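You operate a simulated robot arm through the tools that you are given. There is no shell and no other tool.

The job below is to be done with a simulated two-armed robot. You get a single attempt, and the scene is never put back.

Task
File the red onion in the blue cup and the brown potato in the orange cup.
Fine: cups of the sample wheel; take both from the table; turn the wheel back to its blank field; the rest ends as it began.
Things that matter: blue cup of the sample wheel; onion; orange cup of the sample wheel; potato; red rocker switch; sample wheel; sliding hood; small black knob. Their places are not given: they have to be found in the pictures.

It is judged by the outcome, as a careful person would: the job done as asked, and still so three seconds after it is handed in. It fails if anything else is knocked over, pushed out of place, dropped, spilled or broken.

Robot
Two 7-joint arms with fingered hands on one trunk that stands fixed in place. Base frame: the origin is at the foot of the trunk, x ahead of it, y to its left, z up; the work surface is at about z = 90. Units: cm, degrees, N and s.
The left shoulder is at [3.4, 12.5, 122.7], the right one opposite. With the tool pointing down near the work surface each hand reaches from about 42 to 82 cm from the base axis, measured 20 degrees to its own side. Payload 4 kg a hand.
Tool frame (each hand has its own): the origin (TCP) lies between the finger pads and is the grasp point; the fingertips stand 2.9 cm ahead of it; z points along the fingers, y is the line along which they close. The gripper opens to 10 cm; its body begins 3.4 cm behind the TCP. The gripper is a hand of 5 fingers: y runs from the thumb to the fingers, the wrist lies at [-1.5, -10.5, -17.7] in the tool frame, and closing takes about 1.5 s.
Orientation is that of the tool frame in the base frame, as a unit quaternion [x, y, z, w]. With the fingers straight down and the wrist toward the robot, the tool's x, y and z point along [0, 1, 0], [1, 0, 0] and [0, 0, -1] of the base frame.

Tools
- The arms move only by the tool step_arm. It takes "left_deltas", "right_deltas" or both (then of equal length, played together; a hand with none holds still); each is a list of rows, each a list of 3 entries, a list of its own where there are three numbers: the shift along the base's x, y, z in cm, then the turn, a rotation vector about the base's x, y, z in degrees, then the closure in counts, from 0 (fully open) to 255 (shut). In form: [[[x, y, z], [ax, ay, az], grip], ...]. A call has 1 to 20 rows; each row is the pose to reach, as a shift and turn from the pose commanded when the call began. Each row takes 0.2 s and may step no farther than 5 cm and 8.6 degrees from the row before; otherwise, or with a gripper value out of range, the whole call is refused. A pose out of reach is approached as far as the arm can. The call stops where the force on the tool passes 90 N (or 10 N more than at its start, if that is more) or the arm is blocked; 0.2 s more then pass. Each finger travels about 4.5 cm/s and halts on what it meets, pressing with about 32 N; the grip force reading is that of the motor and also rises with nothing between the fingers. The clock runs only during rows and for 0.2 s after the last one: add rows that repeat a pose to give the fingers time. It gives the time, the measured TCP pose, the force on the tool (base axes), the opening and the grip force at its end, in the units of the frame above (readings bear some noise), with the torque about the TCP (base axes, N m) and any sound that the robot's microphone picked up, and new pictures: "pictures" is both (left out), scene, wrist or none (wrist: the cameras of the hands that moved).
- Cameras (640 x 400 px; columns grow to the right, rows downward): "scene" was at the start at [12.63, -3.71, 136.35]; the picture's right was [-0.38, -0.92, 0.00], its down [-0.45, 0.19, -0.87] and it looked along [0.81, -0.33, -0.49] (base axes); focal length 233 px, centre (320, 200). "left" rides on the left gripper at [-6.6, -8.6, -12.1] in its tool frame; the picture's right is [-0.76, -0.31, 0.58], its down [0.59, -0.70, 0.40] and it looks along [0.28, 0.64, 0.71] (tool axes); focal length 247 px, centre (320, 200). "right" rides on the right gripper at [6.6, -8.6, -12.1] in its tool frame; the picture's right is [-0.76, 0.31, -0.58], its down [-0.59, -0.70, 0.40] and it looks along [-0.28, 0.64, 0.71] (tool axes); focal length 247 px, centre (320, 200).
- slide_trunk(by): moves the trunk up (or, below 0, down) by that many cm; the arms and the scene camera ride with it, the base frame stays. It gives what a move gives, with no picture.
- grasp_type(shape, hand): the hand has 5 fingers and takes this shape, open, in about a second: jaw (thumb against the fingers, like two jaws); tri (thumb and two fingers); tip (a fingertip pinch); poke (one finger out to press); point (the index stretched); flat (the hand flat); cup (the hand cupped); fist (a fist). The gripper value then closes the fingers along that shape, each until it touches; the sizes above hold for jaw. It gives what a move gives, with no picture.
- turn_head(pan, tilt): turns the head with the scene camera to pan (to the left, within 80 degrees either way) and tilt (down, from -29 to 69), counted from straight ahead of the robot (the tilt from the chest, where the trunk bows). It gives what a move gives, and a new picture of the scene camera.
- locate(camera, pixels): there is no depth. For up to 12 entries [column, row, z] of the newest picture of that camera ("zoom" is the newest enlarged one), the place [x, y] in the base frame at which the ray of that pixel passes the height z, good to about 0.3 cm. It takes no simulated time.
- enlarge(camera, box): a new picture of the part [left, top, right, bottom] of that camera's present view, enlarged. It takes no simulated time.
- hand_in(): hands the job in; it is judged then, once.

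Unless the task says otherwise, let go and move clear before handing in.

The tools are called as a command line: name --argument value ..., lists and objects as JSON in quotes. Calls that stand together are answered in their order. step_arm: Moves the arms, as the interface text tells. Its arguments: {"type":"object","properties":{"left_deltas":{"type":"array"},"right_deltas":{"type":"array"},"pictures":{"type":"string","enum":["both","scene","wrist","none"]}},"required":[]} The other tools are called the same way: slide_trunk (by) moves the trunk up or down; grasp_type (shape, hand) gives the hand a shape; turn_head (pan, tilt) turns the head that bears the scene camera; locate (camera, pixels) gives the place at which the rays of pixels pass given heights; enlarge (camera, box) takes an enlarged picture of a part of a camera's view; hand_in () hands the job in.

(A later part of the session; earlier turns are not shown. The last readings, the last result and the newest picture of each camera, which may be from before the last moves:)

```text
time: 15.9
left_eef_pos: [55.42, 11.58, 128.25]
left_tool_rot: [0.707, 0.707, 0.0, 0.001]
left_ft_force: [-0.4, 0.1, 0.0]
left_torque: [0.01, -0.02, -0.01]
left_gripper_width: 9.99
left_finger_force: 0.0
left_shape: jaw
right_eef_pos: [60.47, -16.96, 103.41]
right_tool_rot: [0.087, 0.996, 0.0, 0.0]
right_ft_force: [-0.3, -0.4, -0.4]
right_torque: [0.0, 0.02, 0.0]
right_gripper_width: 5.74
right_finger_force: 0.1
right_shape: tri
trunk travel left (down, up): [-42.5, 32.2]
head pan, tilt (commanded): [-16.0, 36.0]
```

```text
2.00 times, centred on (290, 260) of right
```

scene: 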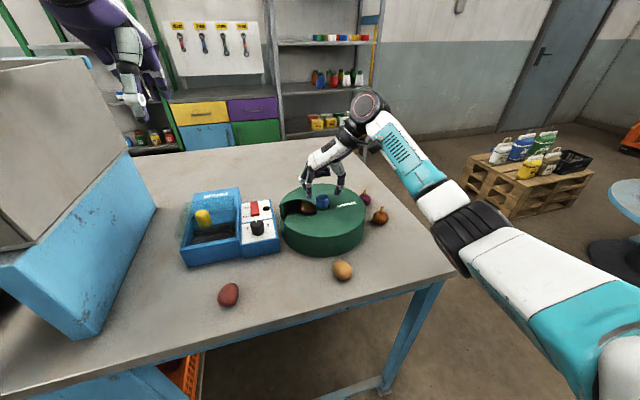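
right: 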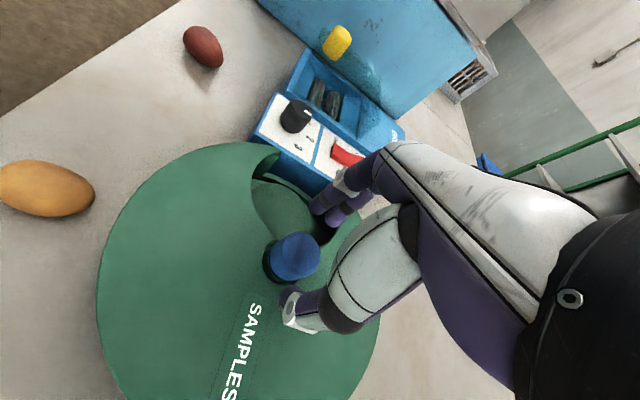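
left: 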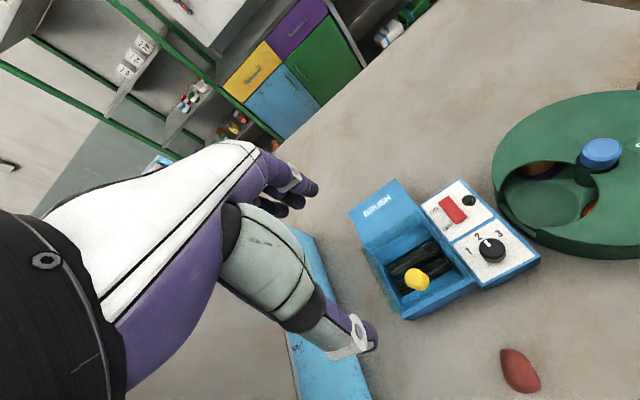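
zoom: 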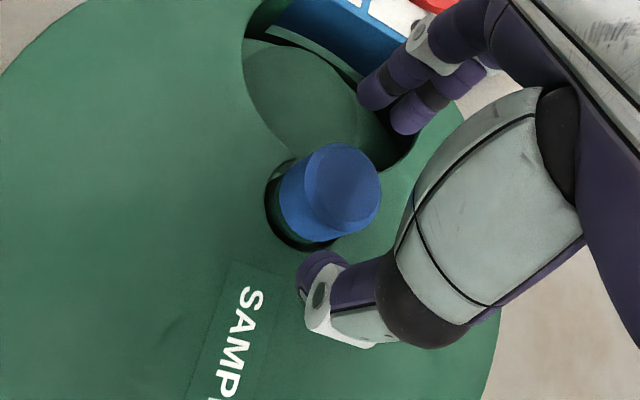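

The post sits between the thumb and the two fingers with even gaps. I'll go down to TCP z≈101.3 and close gently.

step_arm --right_deltas '[[[0, 0, -1.1], [0, 0, 0], 110], [[0, 0, -2.1], [0, 0, 0], 110], [[0, 0, -2.1], [0, 0, 0], 130], [[0, 0, -2.1], [0, 0, 0], 145], [[0, 0, -2.1], [0, 0, 0], 155], [[0, 0, -2.1], [0, 0, 0], 155]]' --pictures "both"

enlarge --camera "scene" --box '[280, 140, 380, 250]'

enlarge --camera "right" --box '[200, 160, 380, 360]'

```text
time: 17.3
left_eef_pos: [55.54, 11.62, 128.26]
left_tool_rot: [0.707, 0.707, 0.0, -0.001]
left_ft_force: [-0.7, 0.3, 0.2]
left_torque: [0.01, 0.01, -0.01]
left_gripper_width: 9.99
left_finger_force: 0.1
left_shape: jaw
right_eef_pos: [60.41, -17.02, 101.42]
right_tool_rot: [0.087, 0.996, 0.001, 0.0]
right_ft_force: [-0.6, -0.9, -0.3]
right_torque: [-0.03, 0.01, 0.0]
right_gripper_width: 3.96
right_finger_force: 0.0
right_shape: tri
trunk travel left (down, up): [-42.5, 32.2]
head pan, tilt (commanded): [-16.0, 36.0]
```

scene: 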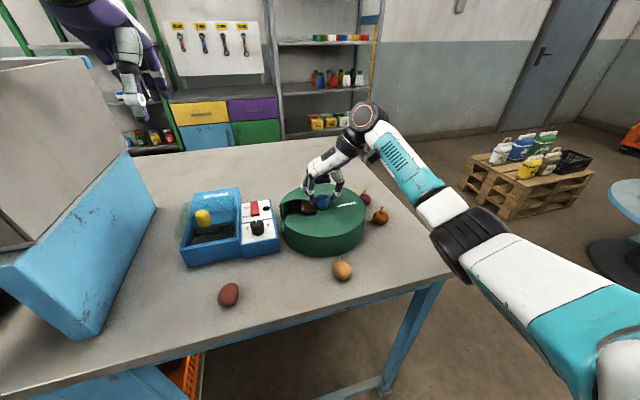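
right: 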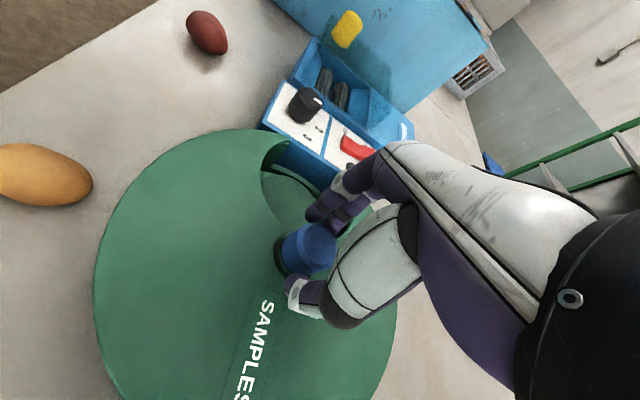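

```text
3.64 times, centred on (330, 195) of scene
```

zoom: 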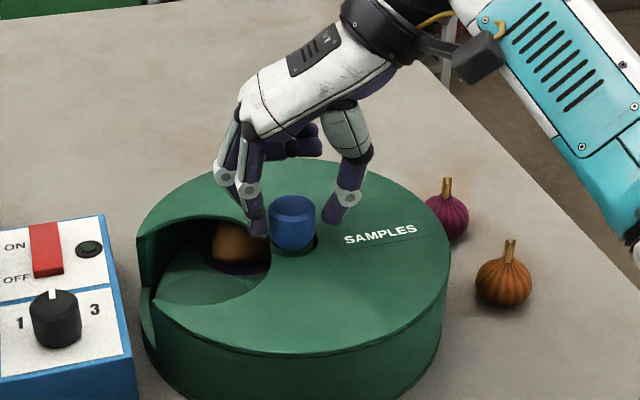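

```text
2.00 times, centred on (290, 260) of right
```

zoom: 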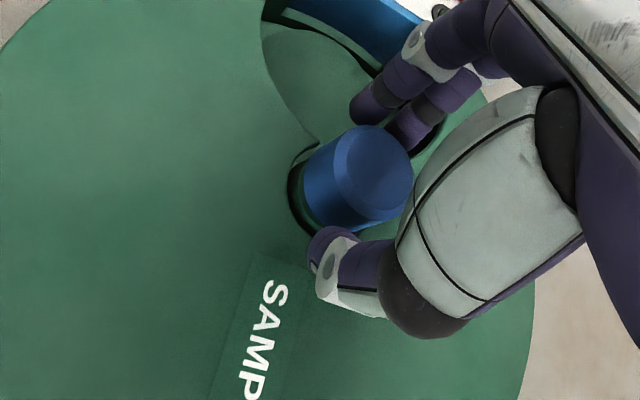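

Gap is small on both sides and no force yet. Closing onto the post now.

step_arm --right_deltas '[[[0, 0, 0], [0, 0, 0], 165], [[0, 0, 0], [0, 0, 0], 172], [[0, 0, 0], [0, 0, 0], 180], [[0, 0, 0], [0, 0, 0], 190], [[0, 0, 0], [0, 0, 0], 200], [[0, 0, 0], [0, 0, 0], 200]]' --pictures "both"

enlarge --camera "scene" --box '[280, 140, 380, 250]'

```text
time: 18.7
left_eef_pos: [55.56, 11.64, 128.28]
left_tool_rot: [0.708, 0.707, 0.0, 0.0]
left_ft_force: [-0.1, 0.2, -0.2]
left_torque: [-0.01, 0.01, -0.01]
left_gripper_width: 9.99
left_finger_force: 0.0
left_shape: jaw
right_eef_pos: [60.51, -17.01, 101.36]
right_tool_rot: [0.087, 0.996, 0.0, 0.0]
right_ft_force: [-0.1, -0.3, -0.2]
right_torque: [0.03, -0.03, -0.02]
right_gripper_width: 2.61
right_finger_force: 32.0
right_shape: tri
trunk travel left (down, up): [-42.5, 32.2]
head pan, tilt (commanded): [-16.0, 36.0]
```

scene: 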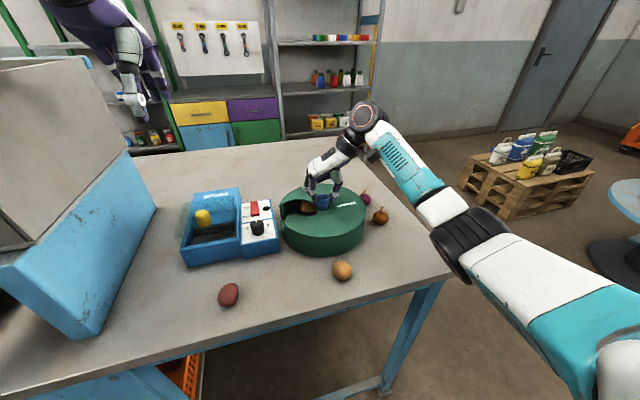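
right: 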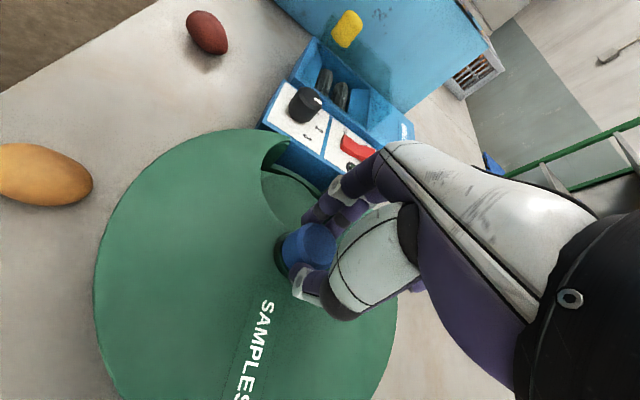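

```text
3.64 times, centred on (330, 195) of scene
```

zoom: 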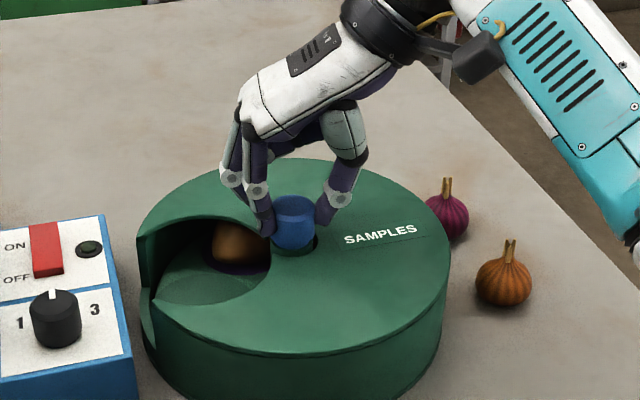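

The post is gripped (32 N, width 2.61) and nothing shifted. I'll turn clockwise by 24° first and watch that the wheel turns and the housing stays.

step_arm --right_deltas '[[[0, 0, 0], [0, 0, -4], 200], [[0, 0, 0], [0, 0, -9], 200], [[0, 0, 0], [0, 0, -14], 200], [[0, 0, 0], [0, 0, -19], 200], [[0, 0, 0], [0, 0, -24], 200]]' --pictures "both"

enlarge --camera "scene" --box '[280, 140, 380, 250]'

enlarge --camera "left" --box '[480, 60, 640, 260]'

```text
time: 19.9
left_eef_pos: [55.38, 11.53, 128.27]
left_tool_rot: [0.707, 0.707, 0.0, -0.001]
left_ft_force: [0.4, 0.2, -0.3]
left_torque: [0.0, -0.03, -0.02]
left_gripper_width: 9.99
left_finger_force: 0.1
left_shape: jaw
right_eef_pos: [60.35, -16.95, 101.46]
right_tool_rot: [0.292, 0.956, 0.0, -0.001]
right_ft_force: [-1.1, 4.2, -4.2]
right_torque: [0.15, 0.02, 0.05]
right_gripper_width: 2.55
right_finger_force: 31.5
right_shape: tri
trunk travel left (down, up): [-42.5, 32.2]
head pan, tilt (commanded): [-16.0, 36.0]
```

scene: 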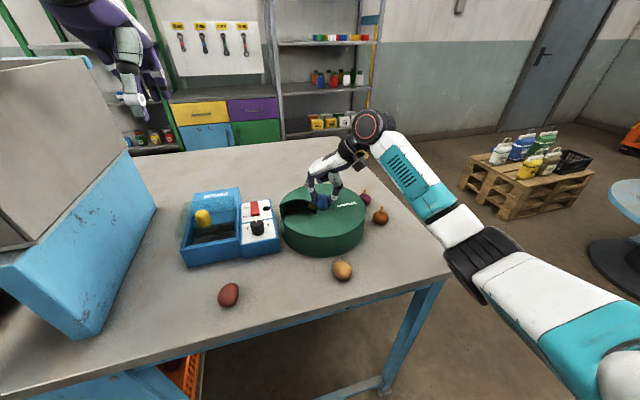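
right: 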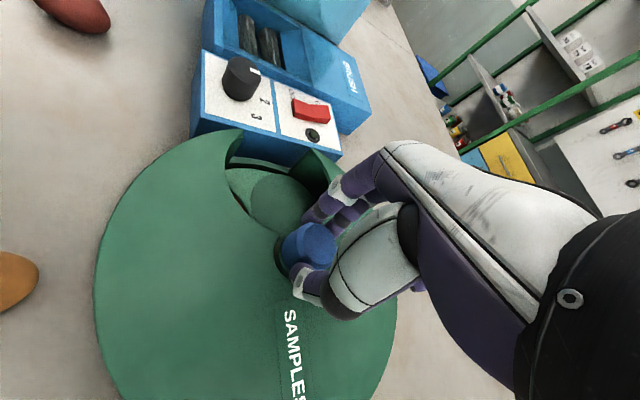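

```text
3.64 times, centred on (330, 195) of scene
```

zoom: 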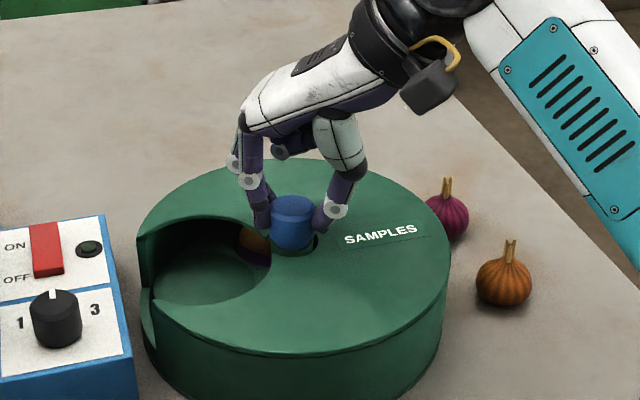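

```text
2.00 times, centred on (560, 160) of left
```

zoom: 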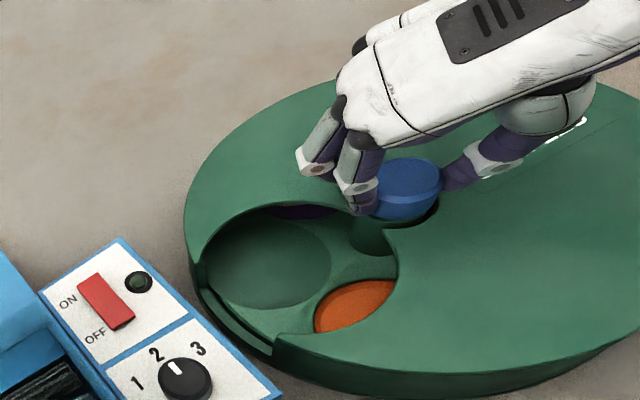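

The wheel turns with the post and the housing stays put; the orange cup is swinging into the window. Continuing to 72° in all.

step_arm --right_deltas '[[[0, 0, 0], [0, 0, -6], 200], [[0, 0, 0], [0, 0, -12], 200], [[0, 0, 0], [0, 0, -18], 200], [[0, 0, 0], [0, 0, -24], 200], [[0, 0, 0], [0, 0, -30], 200], [[0, 0, 0], [0, 0, -36], 200], [[0, 0, 0], [0, 0, -42], 200], [[0, 0, 0], [0, 0, -48], 200], [[0, 0, 0], [0, 0, -48], 200]]' --pictures "both"

enlarge --camera "left" --box '[480, 60, 640, 260]'

enlarge --camera "scene" --box '[280, 140, 380, 250]'

```text
time: 21.9
left_eef_pos: [55.5, 11.5, 128.04]
left_tool_rot: [0.707, 0.707, 0.0, 0.0]
left_ft_force: [0.2, 0.7, -0.1]
left_torque: [-0.01, 0.05, -0.01]
left_gripper_width: 9.97
left_finger_force: 0.2
left_shape: jaw
right_eef_pos: [60.38, -17.05, 101.4]
right_tool_rot: [0.656, 0.754, 0.0, -0.001]
right_ft_force: [0.3, 7.5, -5.3]
right_torque: [0.12, 0.01, 0.05]
right_gripper_width: 2.53
right_finger_force: 32.5
right_shape: tri
trunk travel left (down, up): [-42.5, 32.2]
head pan, tilt (commanded): [-16.0, 36.0]
```

scene: 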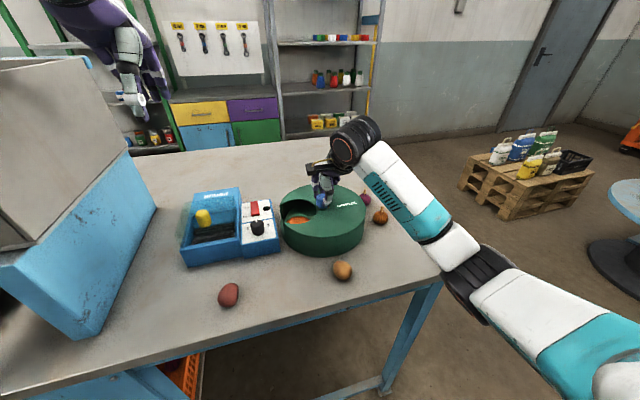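
right: 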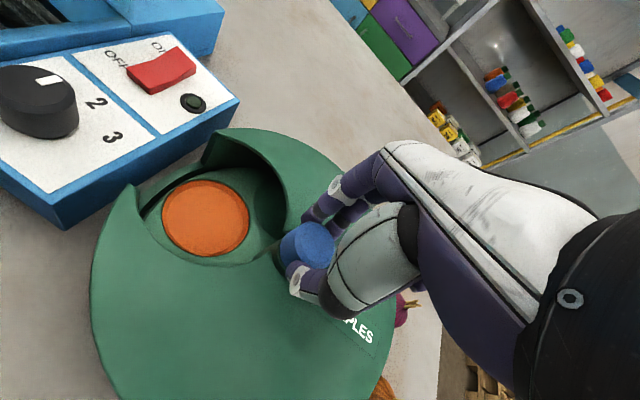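

```text
2.00 times, centred on (560, 160) of left
```

zoom: 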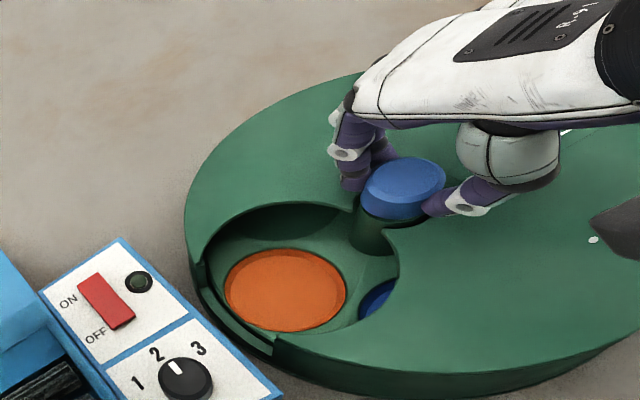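

```text
3.64 times, centred on (330, 195) of scene
```

zoom: 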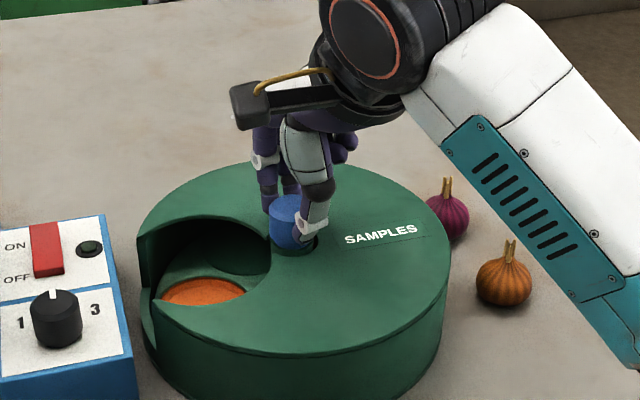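

The orange cup is centred in the window and a blue cup shows at its -x edge, so blue is the next step clockwise. I'll release the post, rise straight up, and move so the right camera looks straight down on the brown potato.

step_arm --right_deltas '[[[0, 0, 0], [0, 0, 0], 170], [[0, 0, 0], [0, 0, 0], 140], [[0, 0, 0], [0, 0, 0], 110], [[0, 0, 0], [0, 0, 0], 90], [[0, 0, 2], [0, 0, 0], 90], [[0, 0, 6], [0, 0, 0], 90], [[0, 0, 10], [0, 0, 0], 80], [[0, 0, 14], [0, 0, 0], 60], [[-3, -2, 17], [0, 0, -8], 40], [[-6, -4, 17], [0, 0, -8], 30], [[-9.2, -5.9, 17], [0, 0, -8], 30], [[-9.2, -5.9, 17], [0, 0, -8], 30]]' --pictures "both"

enlarge --camera "left" --box '[480, 60, 640, 260]'

```text
time: 24.5
left_eef_pos: [55.47, 11.62, 128.32]
left_tool_rot: [0.708, 0.707, 0.001, 0.0]
left_ft_force: [0.2, 1.0, 0.2]
left_torque: [0.0, -0.03, -0.01]
left_gripper_width: 10.02
left_finger_force: 0.1
left_shape: jaw
right_eef_pos: [51.07, -22.96, 118.39]
right_tool_rot: [0.706, 0.708, 0.001, -0.001]
right_ft_force: [-0.7, -0.4, 0.2]
right_torque: [-0.01, -0.02, 0.02]
right_gripper_width: 8.8
right_finger_force: 0.0
right_shape: tri
trunk travel left (down, up): [-42.5, 32.2]
head pan, tilt (commanded): [-16.0, 36.0]
```

scene: 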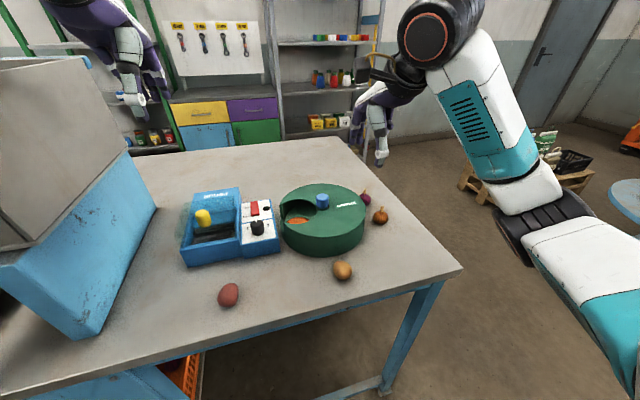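
right: 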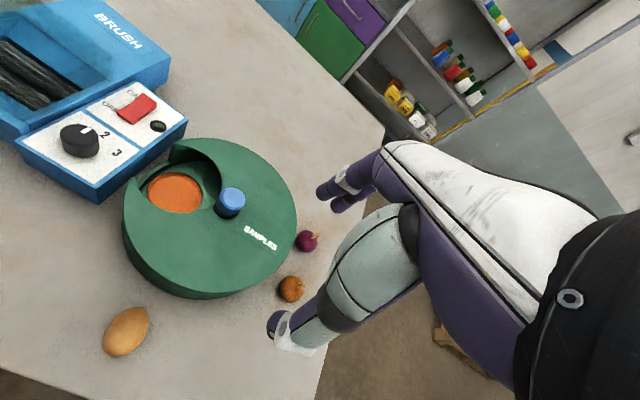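

```text
2.00 times, centred on (560, 160) of left
```

zoom: 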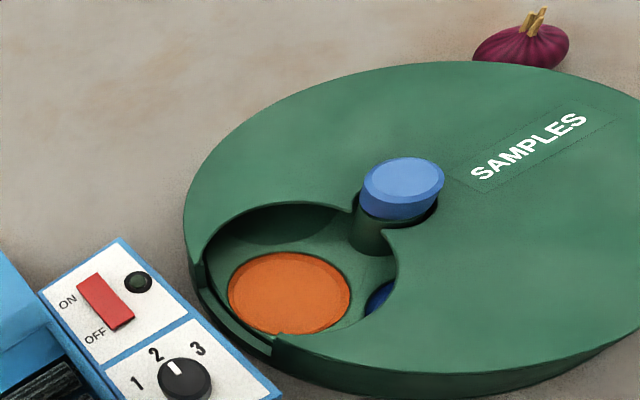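

The wheel stayed (orange ellipse centred at zoom (289,293), matching where blank was). Now the potato at (126,331) is seen from right above; enlarging it.

enlarge --camera "right" --box '[80, 290, 180, 370]'

locate --camera "right" --pixels '[[126, 331, 92], [102, 346, 92], [147, 314, 92], [113, 322, 92], [135, 345, 92]]'

```text
5.00 times, centred on (130, 330) of right
```

zoom: 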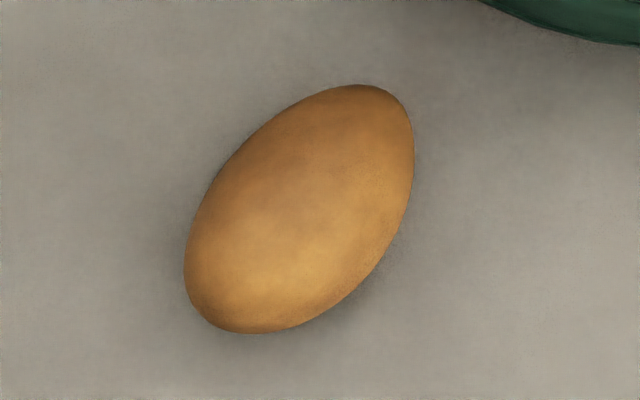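

```text
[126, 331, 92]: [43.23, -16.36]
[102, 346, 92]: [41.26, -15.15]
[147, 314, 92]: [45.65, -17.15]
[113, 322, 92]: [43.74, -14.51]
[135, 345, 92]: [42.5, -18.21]
```

locate --camera "zoom" --pixels '[[215, 325, 92], [393, 92, 92], [235, 150, 92], [380, 262, 92], [300, 210, 92], [184, 270, 92], [414, 150, 92], [350, 85, 92], [250, 333, 92], [300, 210, 91.5]]'

enlarge --camera "scene" --box '[310, 230, 380, 300]'

```text
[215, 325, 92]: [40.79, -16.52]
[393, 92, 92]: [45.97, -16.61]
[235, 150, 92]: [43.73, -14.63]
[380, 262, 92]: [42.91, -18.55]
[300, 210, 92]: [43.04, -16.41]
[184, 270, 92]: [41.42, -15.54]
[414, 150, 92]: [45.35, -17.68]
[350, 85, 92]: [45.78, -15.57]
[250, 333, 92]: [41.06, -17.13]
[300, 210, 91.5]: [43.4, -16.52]
```

```text
5.71 times, centred on (345, 265) of scene
```

zoom: 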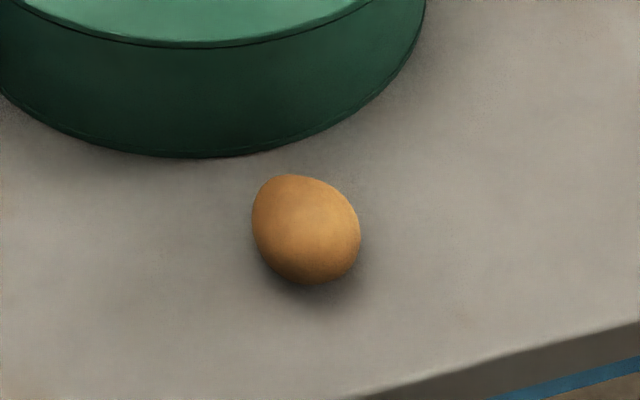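

The potato's centre is about (43.3,-16.5), 5.3 long roughly along x and 4.0 wide. Before grasping I'll triangulate the orange cup's floor height from the left and right cameras.

enlarge --camera "right" --box '[110, 130, 260, 250]'

enlarge --camera "left" --box '[490, 140, 640, 250]'

enlarge --camera "scene" --box '[275, 175, 375, 260]'

```text
3.33 times, centred on (185, 190) of right
```

zoom: 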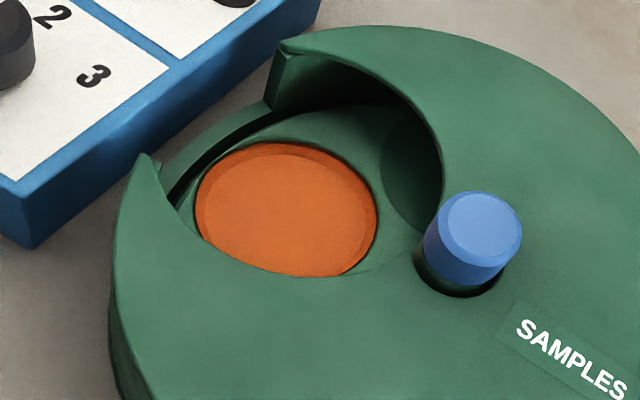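

```text
3.64 times, centred on (565, 195) of left
```

zoom: 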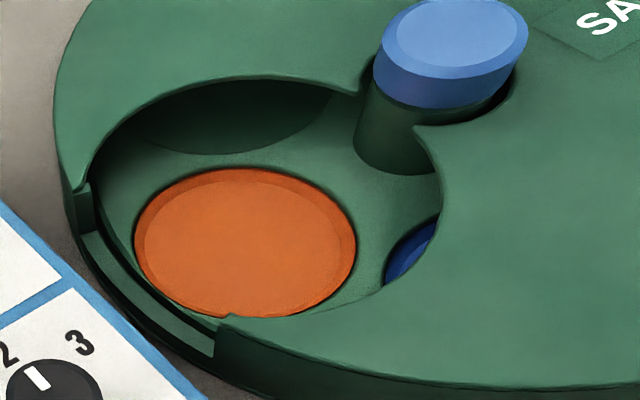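

```text
4.71 times, centred on (325, 218) of scene
```

zoom: 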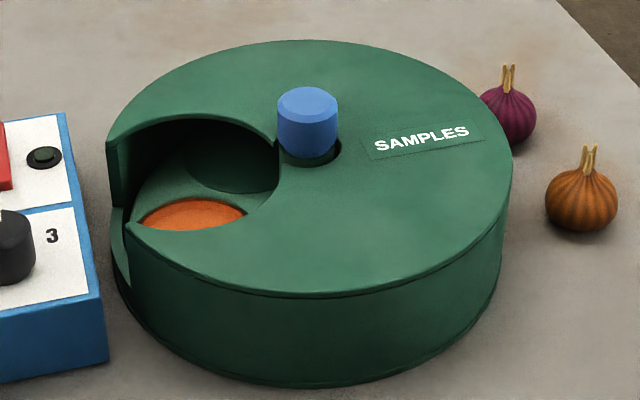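

locate --camera "right" --pixels '[[174.8, 193, 91], [174.8, 193, 92], [174.8, 193, 93], [174.8, 193, 94], [174.8, 193, 95]]'

locate --camera "left" --pixels '[[544.4, 206.8, 91], [544.4, 206.8, 92], [544.4, 206.8, 93], [544.4, 206.8, 94], [544.4, 206.8, 95]]'

```text
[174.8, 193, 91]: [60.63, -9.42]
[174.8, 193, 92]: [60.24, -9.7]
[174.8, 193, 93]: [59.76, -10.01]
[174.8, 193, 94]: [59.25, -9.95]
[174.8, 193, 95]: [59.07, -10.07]
```

```text
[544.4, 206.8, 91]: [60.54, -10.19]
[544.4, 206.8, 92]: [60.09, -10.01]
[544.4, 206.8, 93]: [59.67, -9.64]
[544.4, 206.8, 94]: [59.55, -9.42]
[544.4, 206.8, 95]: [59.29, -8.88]
```

Triangulation puts the cup floor at z≈92.5, centred at about (60.1,-9.85), a shallow dish 5.5 cm under the cover's top. The thumb flares outward, so the best placing yaw is about -90 (thumb over the open rim). I'll back the left hand off a bit more and test in free air whether the right wrist can yaw to -90 above the potato.

step_arm --left_deltas '[[[-1, 2, 0], [0, 0, 0], 0], [[-2, 4, 0], [0, 0, 0], 0], [[-3, 6, 0], [0, 0, 0], 0], [[-3, 8, 0], [0, 0, 0], 0], [[-3, 10, 0], [0, 0, 0], 0], [[-3, 10, 0], [0, 0, 0], 0], [[-3, 10, 0], [0, 0, 0], 0], [[-3, 10, 0], [0, 0, 0], 0], [[-3, 10, 0], [0, 0, 0], 0], [[-3, 10, 0], [0, 0, 0], 0], [[-3, 10, 0], [0, 0, 0], 0], [[-3, 10, 0], [0, 0, 0], 0], [[-3, 10, 0], [0, 0, 0], 0]]' --right_deltas '[[[0, 0, 0], [0, 0, -5], 30], [[0, 0, 0], [0, 0, -10], 30], [[0, 0, 0], [0, 0, -15], 30], [[-1, 1, 0], [0, 0, -22], 30], [[-2, 2, 0], [0, 0, -30], 30], [[-3, 3, 0], [0, 0, -38], 30], [[-4, 4, 0], [0, 0, -46], 30], [[-5, 5, 0], [0, 0, -54], 30], [[-6, 6, 0], [0, 0, -62], 30], [[-7, 6.4, 0], [0, 0, -70], 30], [[-7.8, 6.4, 0], [0, 0, -78], 30], [[-7.8, 6.4, 0], [0, 0, -86], 30], [[-7.8, 6.4, 0], [0, 0, -86], 30]]' --pictures "both"

```text
time: 27.3
left_eef_pos: [52.69, 21.71, 128.2]
left_tool_rot: [0.707, 0.707, 0.0, 0.001]
left_ft_force: [-0.3, 0.4, 0.4]
left_torque: [0.0, 0.01, 0.0]
left_gripper_width: 10.02
left_finger_force: 0.0
left_shape: jaw
right_eef_pos: [43.5, -16.41, 118.55]
right_tool_rot: [0.999, 0.034, -0.001, 0.001]
right_ft_force: [-0.6, -0.6, 0.4]
right_torque: [0.0, -0.01, -0.02]
right_gripper_width: 8.78
right_finger_force: 0.0
right_shape: tri
trunk travel left (down, up): [-42.5, 32.2]
head pan, tilt (commanded): [-16.0, 36.0]
```

scene: 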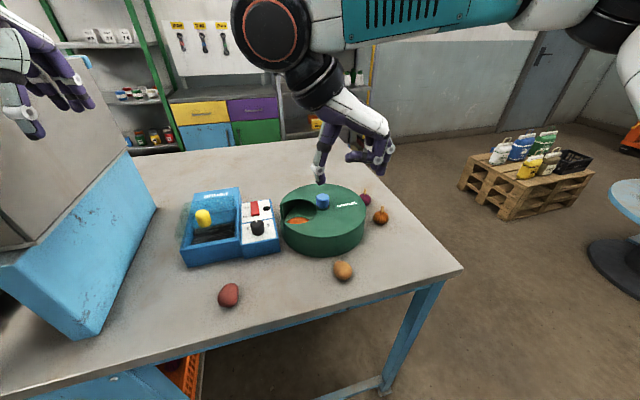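
right: 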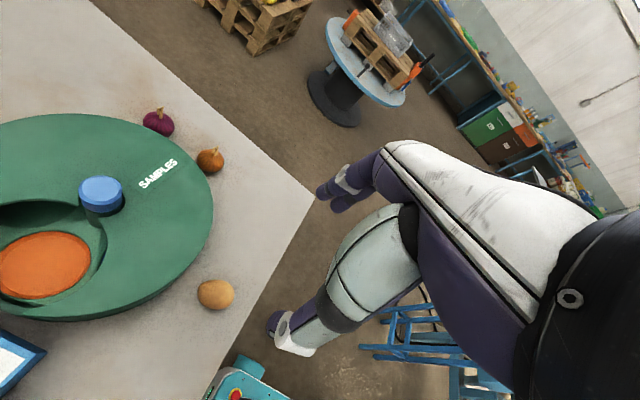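
left: 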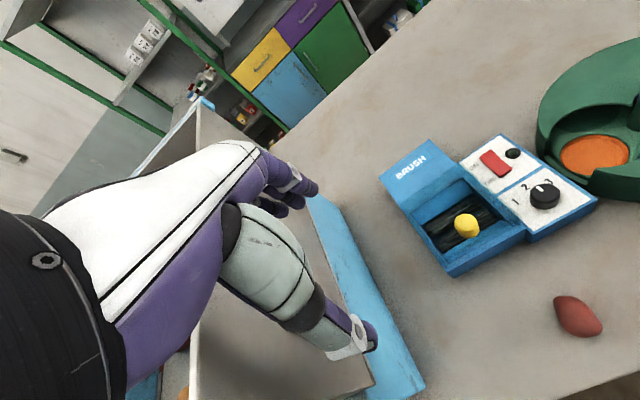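

The right wrist reached -86° and the potato at (216,294) lies exactly on the hand's axis. I'll descend in two stages, first to z≈98.

step_arm --right_deltas '[[[0, 0, -4], [0, 0, 0], 40], [[0, 0, -8], [0, 0, 0], 60], [[-0.1, -0.05, -12], [0, 0, 0], 70], [[-0.1, -0.05, -16], [0, 0, 0], 80], [[-0.1, -0.05, -19], [0, 0, 0], 80], [[-0.1, -0.05, -20.5], [0, 0, 0], 80], [[-0.1, -0.05, -20.5], [0, 0, 0], 80]]' --pictures "both"

enlarge --camera "scene" --box '[290, 190, 400, 310]'

enlarge --camera "right" --box '[200, 180, 380, 360]'

```text
time: 28.9
left_eef_pos: [52.65, 21.75, 128.12]
left_tool_rot: [0.707, 0.707, 0.0, -0.001]
left_ft_force: [0.0, 0.1, 0.1]
left_torque: [-0.01, -0.01, 0.01]
left_gripper_width: 9.98
left_finger_force: 0.1
left_shape: jaw
right_eef_pos: [43.35, -16.38, 97.9]
right_tool_rot: [0.999, 0.035, 0.0, 0.001]
right_ft_force: [0.5, -0.1, -0.3]
right_torque: [-0.01, -0.01, 0.02]
right_gripper_width: 6.89
right_finger_force: 0.1
right_shape: tri
trunk travel left (down, up): [-42.5, 32.2]
head pan, tilt (commanded): [-16.0, 36.0]
```

scene: 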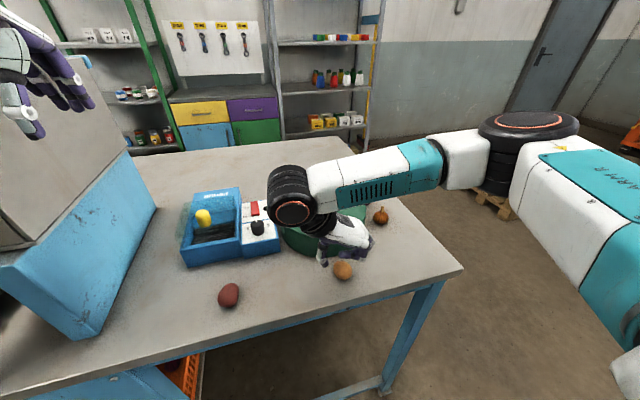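
right: 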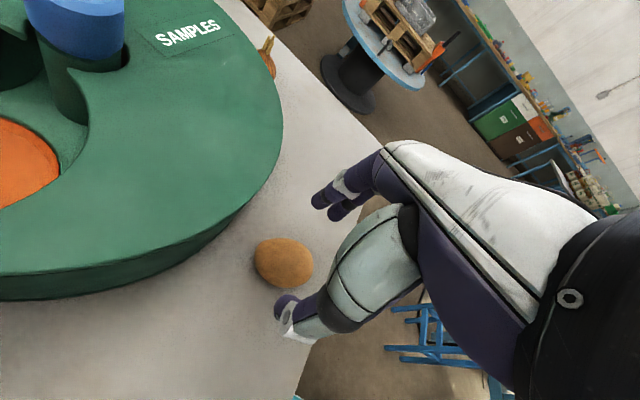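

```text
3.33 times, centred on (345, 250) of scene
```

zoom: 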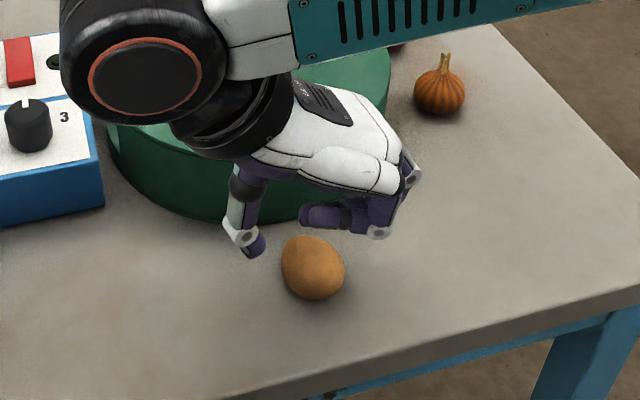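

```text
2.22 times, centred on (290, 270) of right
```

zoom: 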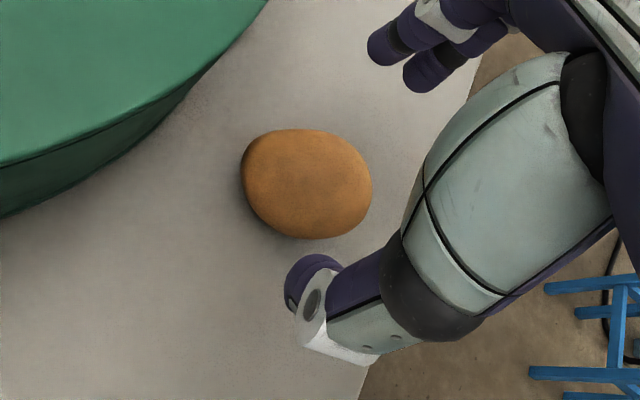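

The potato sits between the thumb and the fingers. Lowering to TCP z≈94 and closing gradually.

step_arm --right_deltas '[[[0, -0.1, -2], [0, 0, 0], 80], [[0, -0.1, -3.9], [0, 0, 0], 80], [[0, -0.1, -3.9], [0, 0, 0], 100], [[0, -0.1, -3.9], [0, 0, 0], 120], [[0, -0.1, -3.9], [0, 0, 0], 130], [[0, -0.1, -3.9], [0, 0, 0], 130]]' --pictures "both"

enlarge --camera "scene" --box '[290, 190, 400, 310]'

enlarge --camera "right" --box '[200, 180, 380, 360]'

```text
time: 30.3
left_eef_pos: [52.57, 21.76, 128.05]
left_tool_rot: [0.707, 0.707, 0.001, 0.0]
left_ft_force: [0.4, 0.4, -0.1]
left_torque: [-0.01, 0.0, 0.01]
left_gripper_width: 10.01
left_finger_force: 0.1
left_shape: jaw
right_eef_pos: [43.37, -16.44, 93.97]
right_tool_rot: [0.999, 0.036, 0.001, 0.0]
right_ft_force: [0.7, 0.2, -0.4]
right_torque: [0.02, -0.01, 0.02]
right_gripper_width: 4.92
right_finger_force: 0.1
right_shape: tri
trunk travel left (down, up): [-42.5, 32.2]
head pan, tilt (commanded): [-16.0, 36.0]
```

scene: 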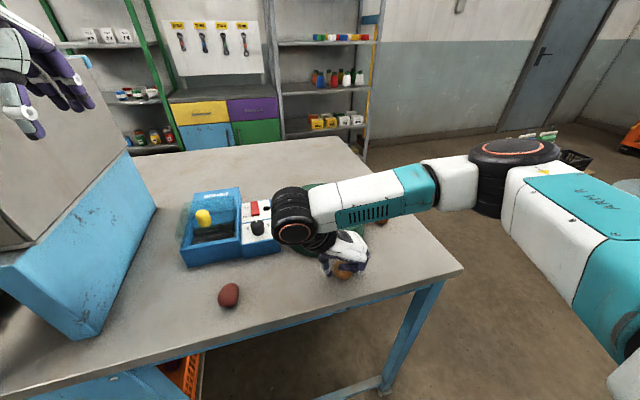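
right: 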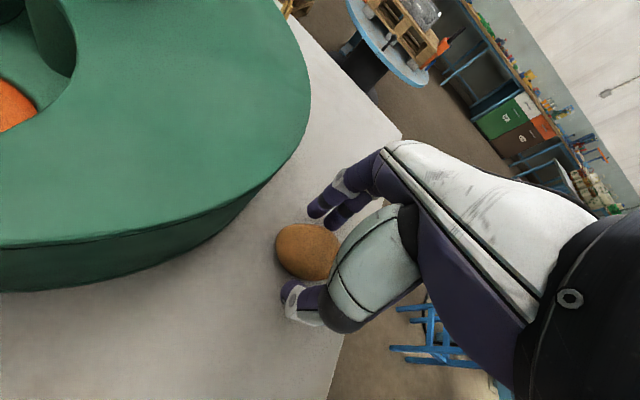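

```text
3.33 times, centred on (345, 250) of scene
```

zoom: 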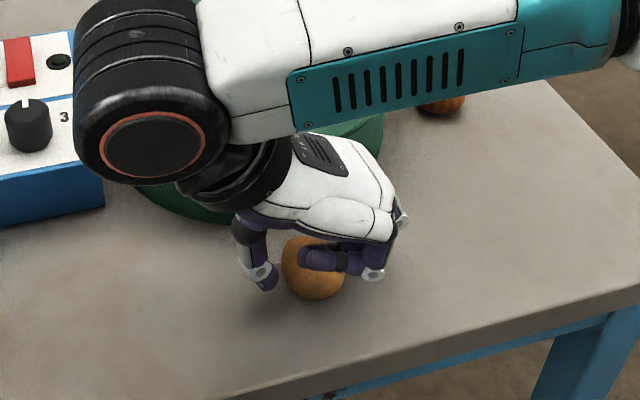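

```text
2.22 times, centred on (290, 270) of right
```

zoom: 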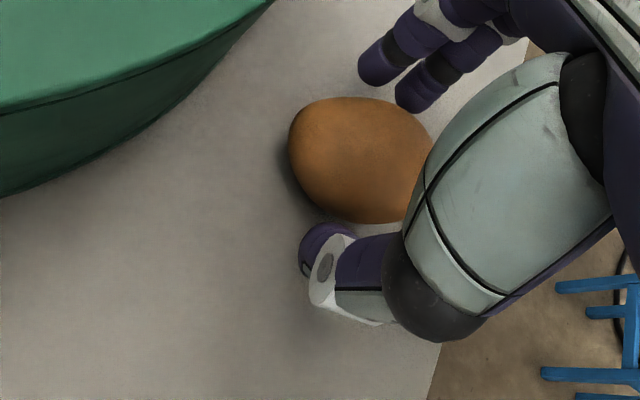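

The potato is centred within a few millimetres. Closing onto it.

step_arm --right_deltas '[[[0, 0, 0], [0, 0, 0], 140], [[0, 0, 0], [0, 0, 0], 150], [[0, 0, 0], [0, 0, 0], 160], [[0, 0, 0], [0, 0, 0], 170], [[0, 0, 0], [0, 0, 0], 180], [[0, 0, 0], [0, 0, 0], 180], [[0, 0, 0], [0, 0, 0], 180]]' --pictures "both"

enlarge --camera "right" --box '[200, 180, 380, 360]'

```text
time: 31.9
left_eef_pos: [52.59, 21.8, 128.06]
left_tool_rot: [0.707, 0.707, 0.0, 0.0]
left_ft_force: [0.1, -0.3, -0.3]
left_torque: [-0.01, -0.04, 0.01]
left_gripper_width: 9.95
left_finger_force: 0.0
left_shape: jaw
right_eef_pos: [43.45, -16.71, 94.01]
right_tool_rot: [0.999, 0.036, 0.0, 0.0]
right_ft_force: [0.1, -0.4, 2.6]
right_torque: [0.06, -0.03, 0.0]
right_gripper_width: 3.01
right_finger_force: 31.9
right_shape: tri
trunk travel left (down, up): [-42.5, 32.2]
head pan, tilt (commanded): [-16.0, 36.0]
```

scene: 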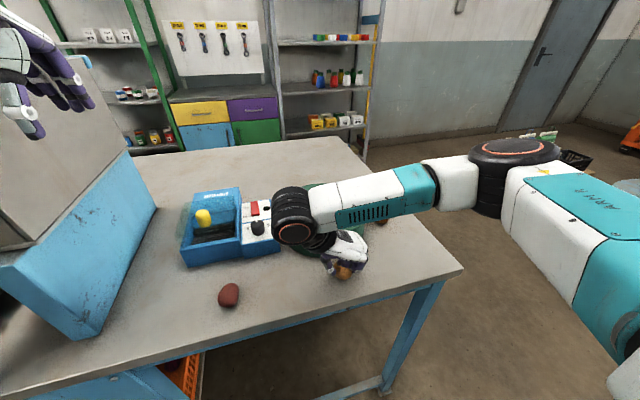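
right: 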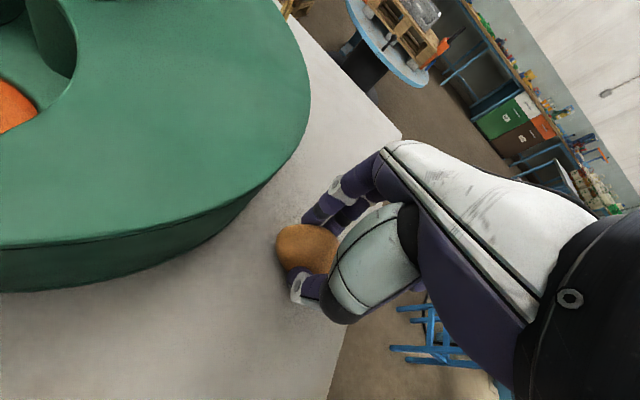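

```text
2.22 times, centred on (290, 270) of right
```

zoom: 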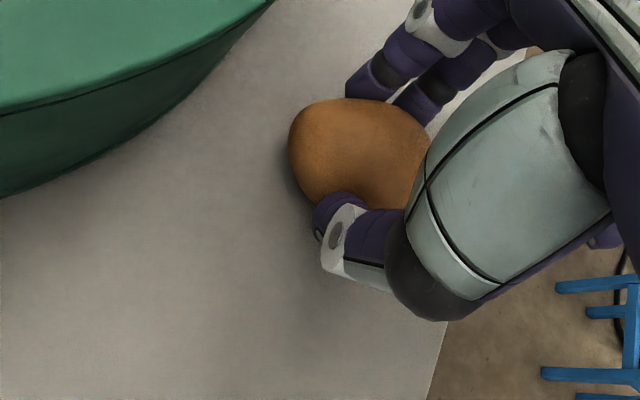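

The potato is held (32 N). Lifting it slowly, then higher.

step_arm --right_deltas '[[[0, 0, 0.7], [0, 0, 0], 185], [[0, 0, 1.5], [0, 0, 0], 185], [[0, 0, 3], [0, 0, 0], 185], [[0, 0, 6], [0, 0, 0], 185], [[0, 0, 10], [0, 0, 0], 185], [[0, 0, 14], [0, 0, 0], 185], [[0, 0, 18], [0, 0, 0], 185], [[0, 0, 18], [0, 0, 0], 185]]' --pictures "both"

enlarge --camera "right" --box '[200, 180, 380, 360]'

enlarge --camera "scene" --box '[270, 130, 400, 270]'

```text
time: 33.7
left_eef_pos: [52.78, 21.56, 128.02]
left_tool_rot: [0.707, 0.707, -0.001, -0.001]
left_ft_force: [-0.5, -0.2, -0.1]
left_torque: [-0.02, 0.01, 0.01]
left_gripper_width: 9.99
left_finger_force: 0.1
left_shape: jaw
right_eef_pos: [43.45, -16.56, 112.1]
right_tool_rot: [0.999, 0.036, 0.0, 0.0]
right_ft_force: [-0.5, -0.6, 0.2]
right_torque: [0.02, -0.03, 0.03]
right_gripper_width: 2.85
right_finger_force: 32.2
right_shape: tri
trunk travel left (down, up): [-42.5, 32.2]
head pan, tilt (commanded): [-16.0, 36.0]
```

scene: 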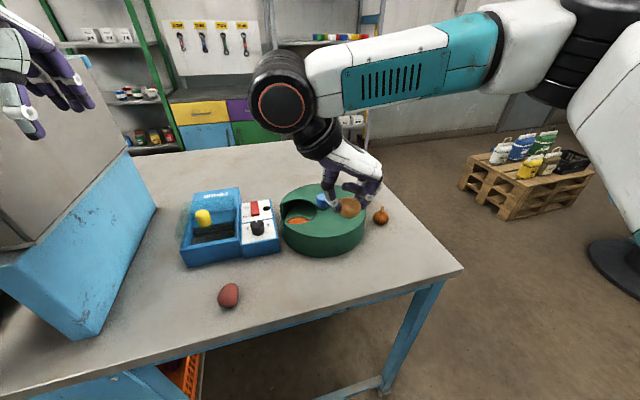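
right: 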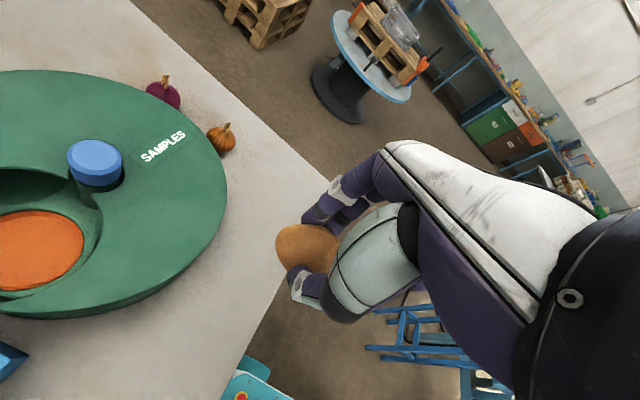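

```text
2.22 times, centred on (290, 270) of right
```

zoom: 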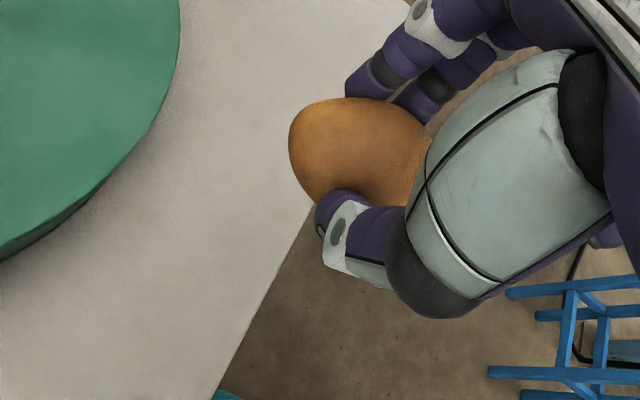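

```text
2.86 times, centred on (335, 200) of scene
```

zoom: 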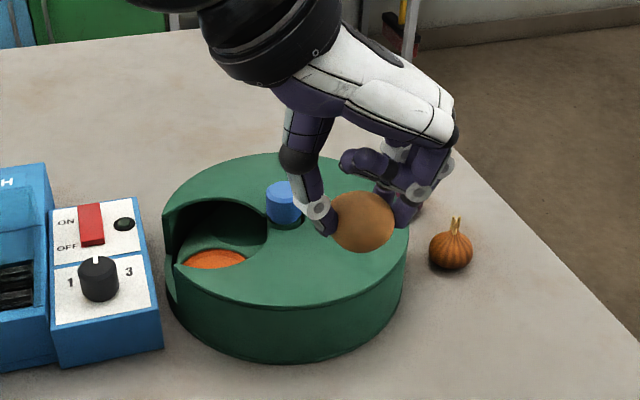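

The potato is held firmly. Moving over the window at the same height.

step_arm --right_deltas '[[[3, 1.2, 0], [0, 0, 0], 185], [[6, 2.4, 0], [0, 0, 0], 185], [[9, 3.6, 0], [0, 0, 0], 185], [[12, 4.8, 0], [0, 0, 0], 185], [[14.5, 6, 0], [0, 0, 0], 185], [[16.5, 6.7, 0], [0, 0, 0], 185], [[16.5, 6.7, -4], [0, 0, 0], 185], [[16.5, 6.7, -6], [0, 0, 0], 185], [[16.5, 6.7, -6], [0, 0, 0], 185]]' --pictures "both"

enlarge --camera "left" --box '[500, 40, 640, 220]'

enlarge --camera "scene" --box '[260, 130, 380, 270]'

enlarge --camera "right" --box '[150, 160, 380, 380]'

```text
time: 35.7
left_eef_pos: [52.55, 21.79, 128.14]
left_tool_rot: [0.707, 0.707, 0.0, -0.001]
left_ft_force: [0.3, -0.5, -0.4]
left_torque: [0.0, 0.02, 0.01]
left_gripper_width: 9.98
left_finger_force: 0.2
left_shape: jaw
right_eef_pos: [59.88, -9.88, 105.98]
right_tool_rot: [0.999, 0.035, 0.0, 0.0]
right_ft_force: [-0.1, 0.2, 0.2]
right_torque: [0.01, -0.02, -0.01]
right_gripper_width: 2.86
right_finger_force: 31.6
right_shape: tri
trunk travel left (down, up): [-42.5, 32.2]
head pan, tilt (commanded): [-16.0, 36.0]
```

scene: 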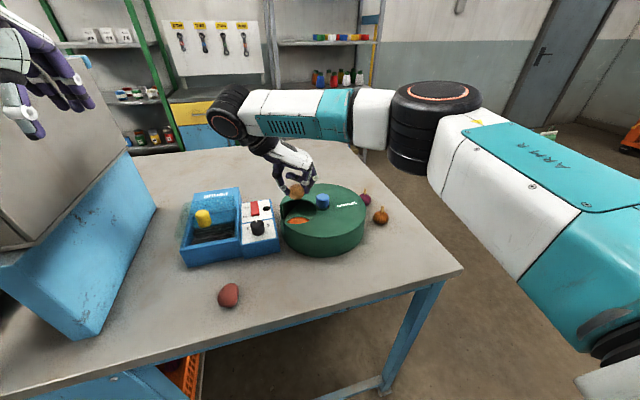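
right: 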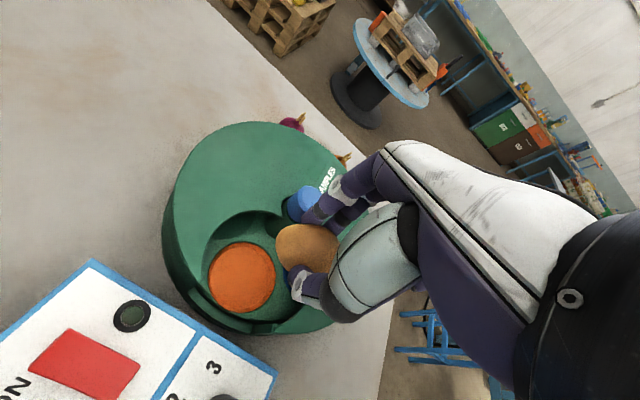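

```text
2.22 times, centred on (570, 130) of left
```

zoom: 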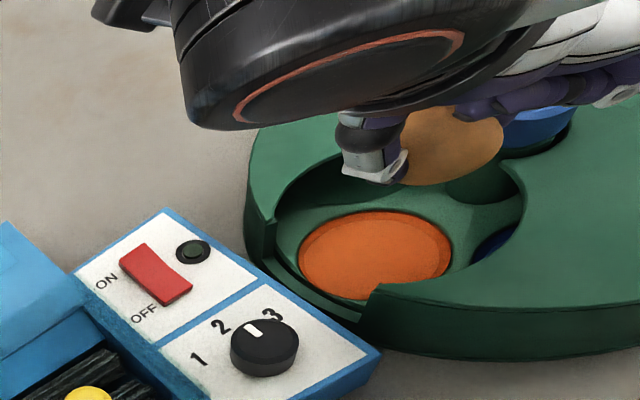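

```text
2.86 times, centred on (320, 200) of scene
```

zoom: 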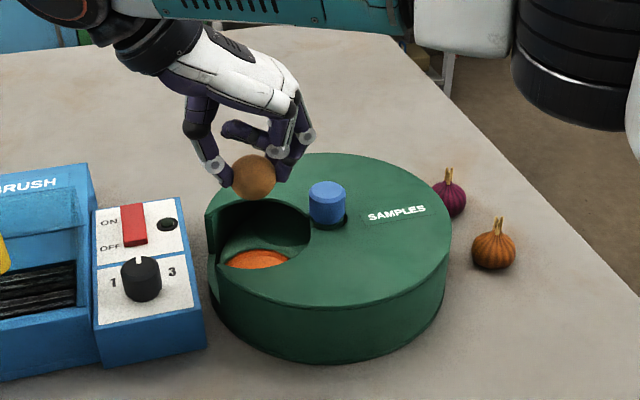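

```text
1.82 times, centred on (265, 270) of right
```

zoom: 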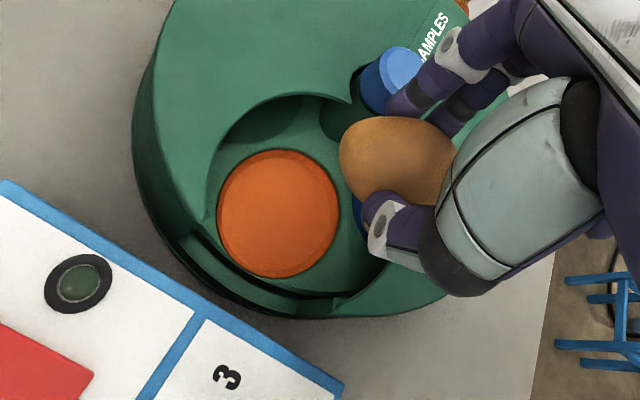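

I'll check the dish centre against the hand's axis with locate.

locate --camera "zoom" --pixels '[[279, 214, 92.5], [279, 214, 92], [279, 214, 93.5], [400, 65, 100], [217, 205, 92.5], [340, 225, 92.5], [290, 148, 92.5], [262, 278, 92.5], [397, 160, 102], [210, 225, 98], [350, 100, 98]]'

enlarge --camera "left" --box '[520, 70, 640, 200]'

```text
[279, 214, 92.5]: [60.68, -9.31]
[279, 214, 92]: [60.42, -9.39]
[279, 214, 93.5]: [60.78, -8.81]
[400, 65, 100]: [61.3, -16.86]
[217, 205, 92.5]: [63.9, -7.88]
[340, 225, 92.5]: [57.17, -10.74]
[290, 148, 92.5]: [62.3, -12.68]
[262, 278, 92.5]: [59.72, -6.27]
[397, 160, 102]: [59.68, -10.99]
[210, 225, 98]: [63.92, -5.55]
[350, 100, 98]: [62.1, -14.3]
```

```text
3.08 times, centred on (580, 135) of left
```

zoom: 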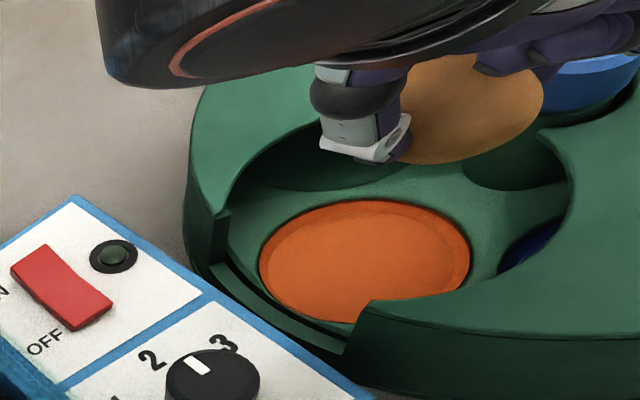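

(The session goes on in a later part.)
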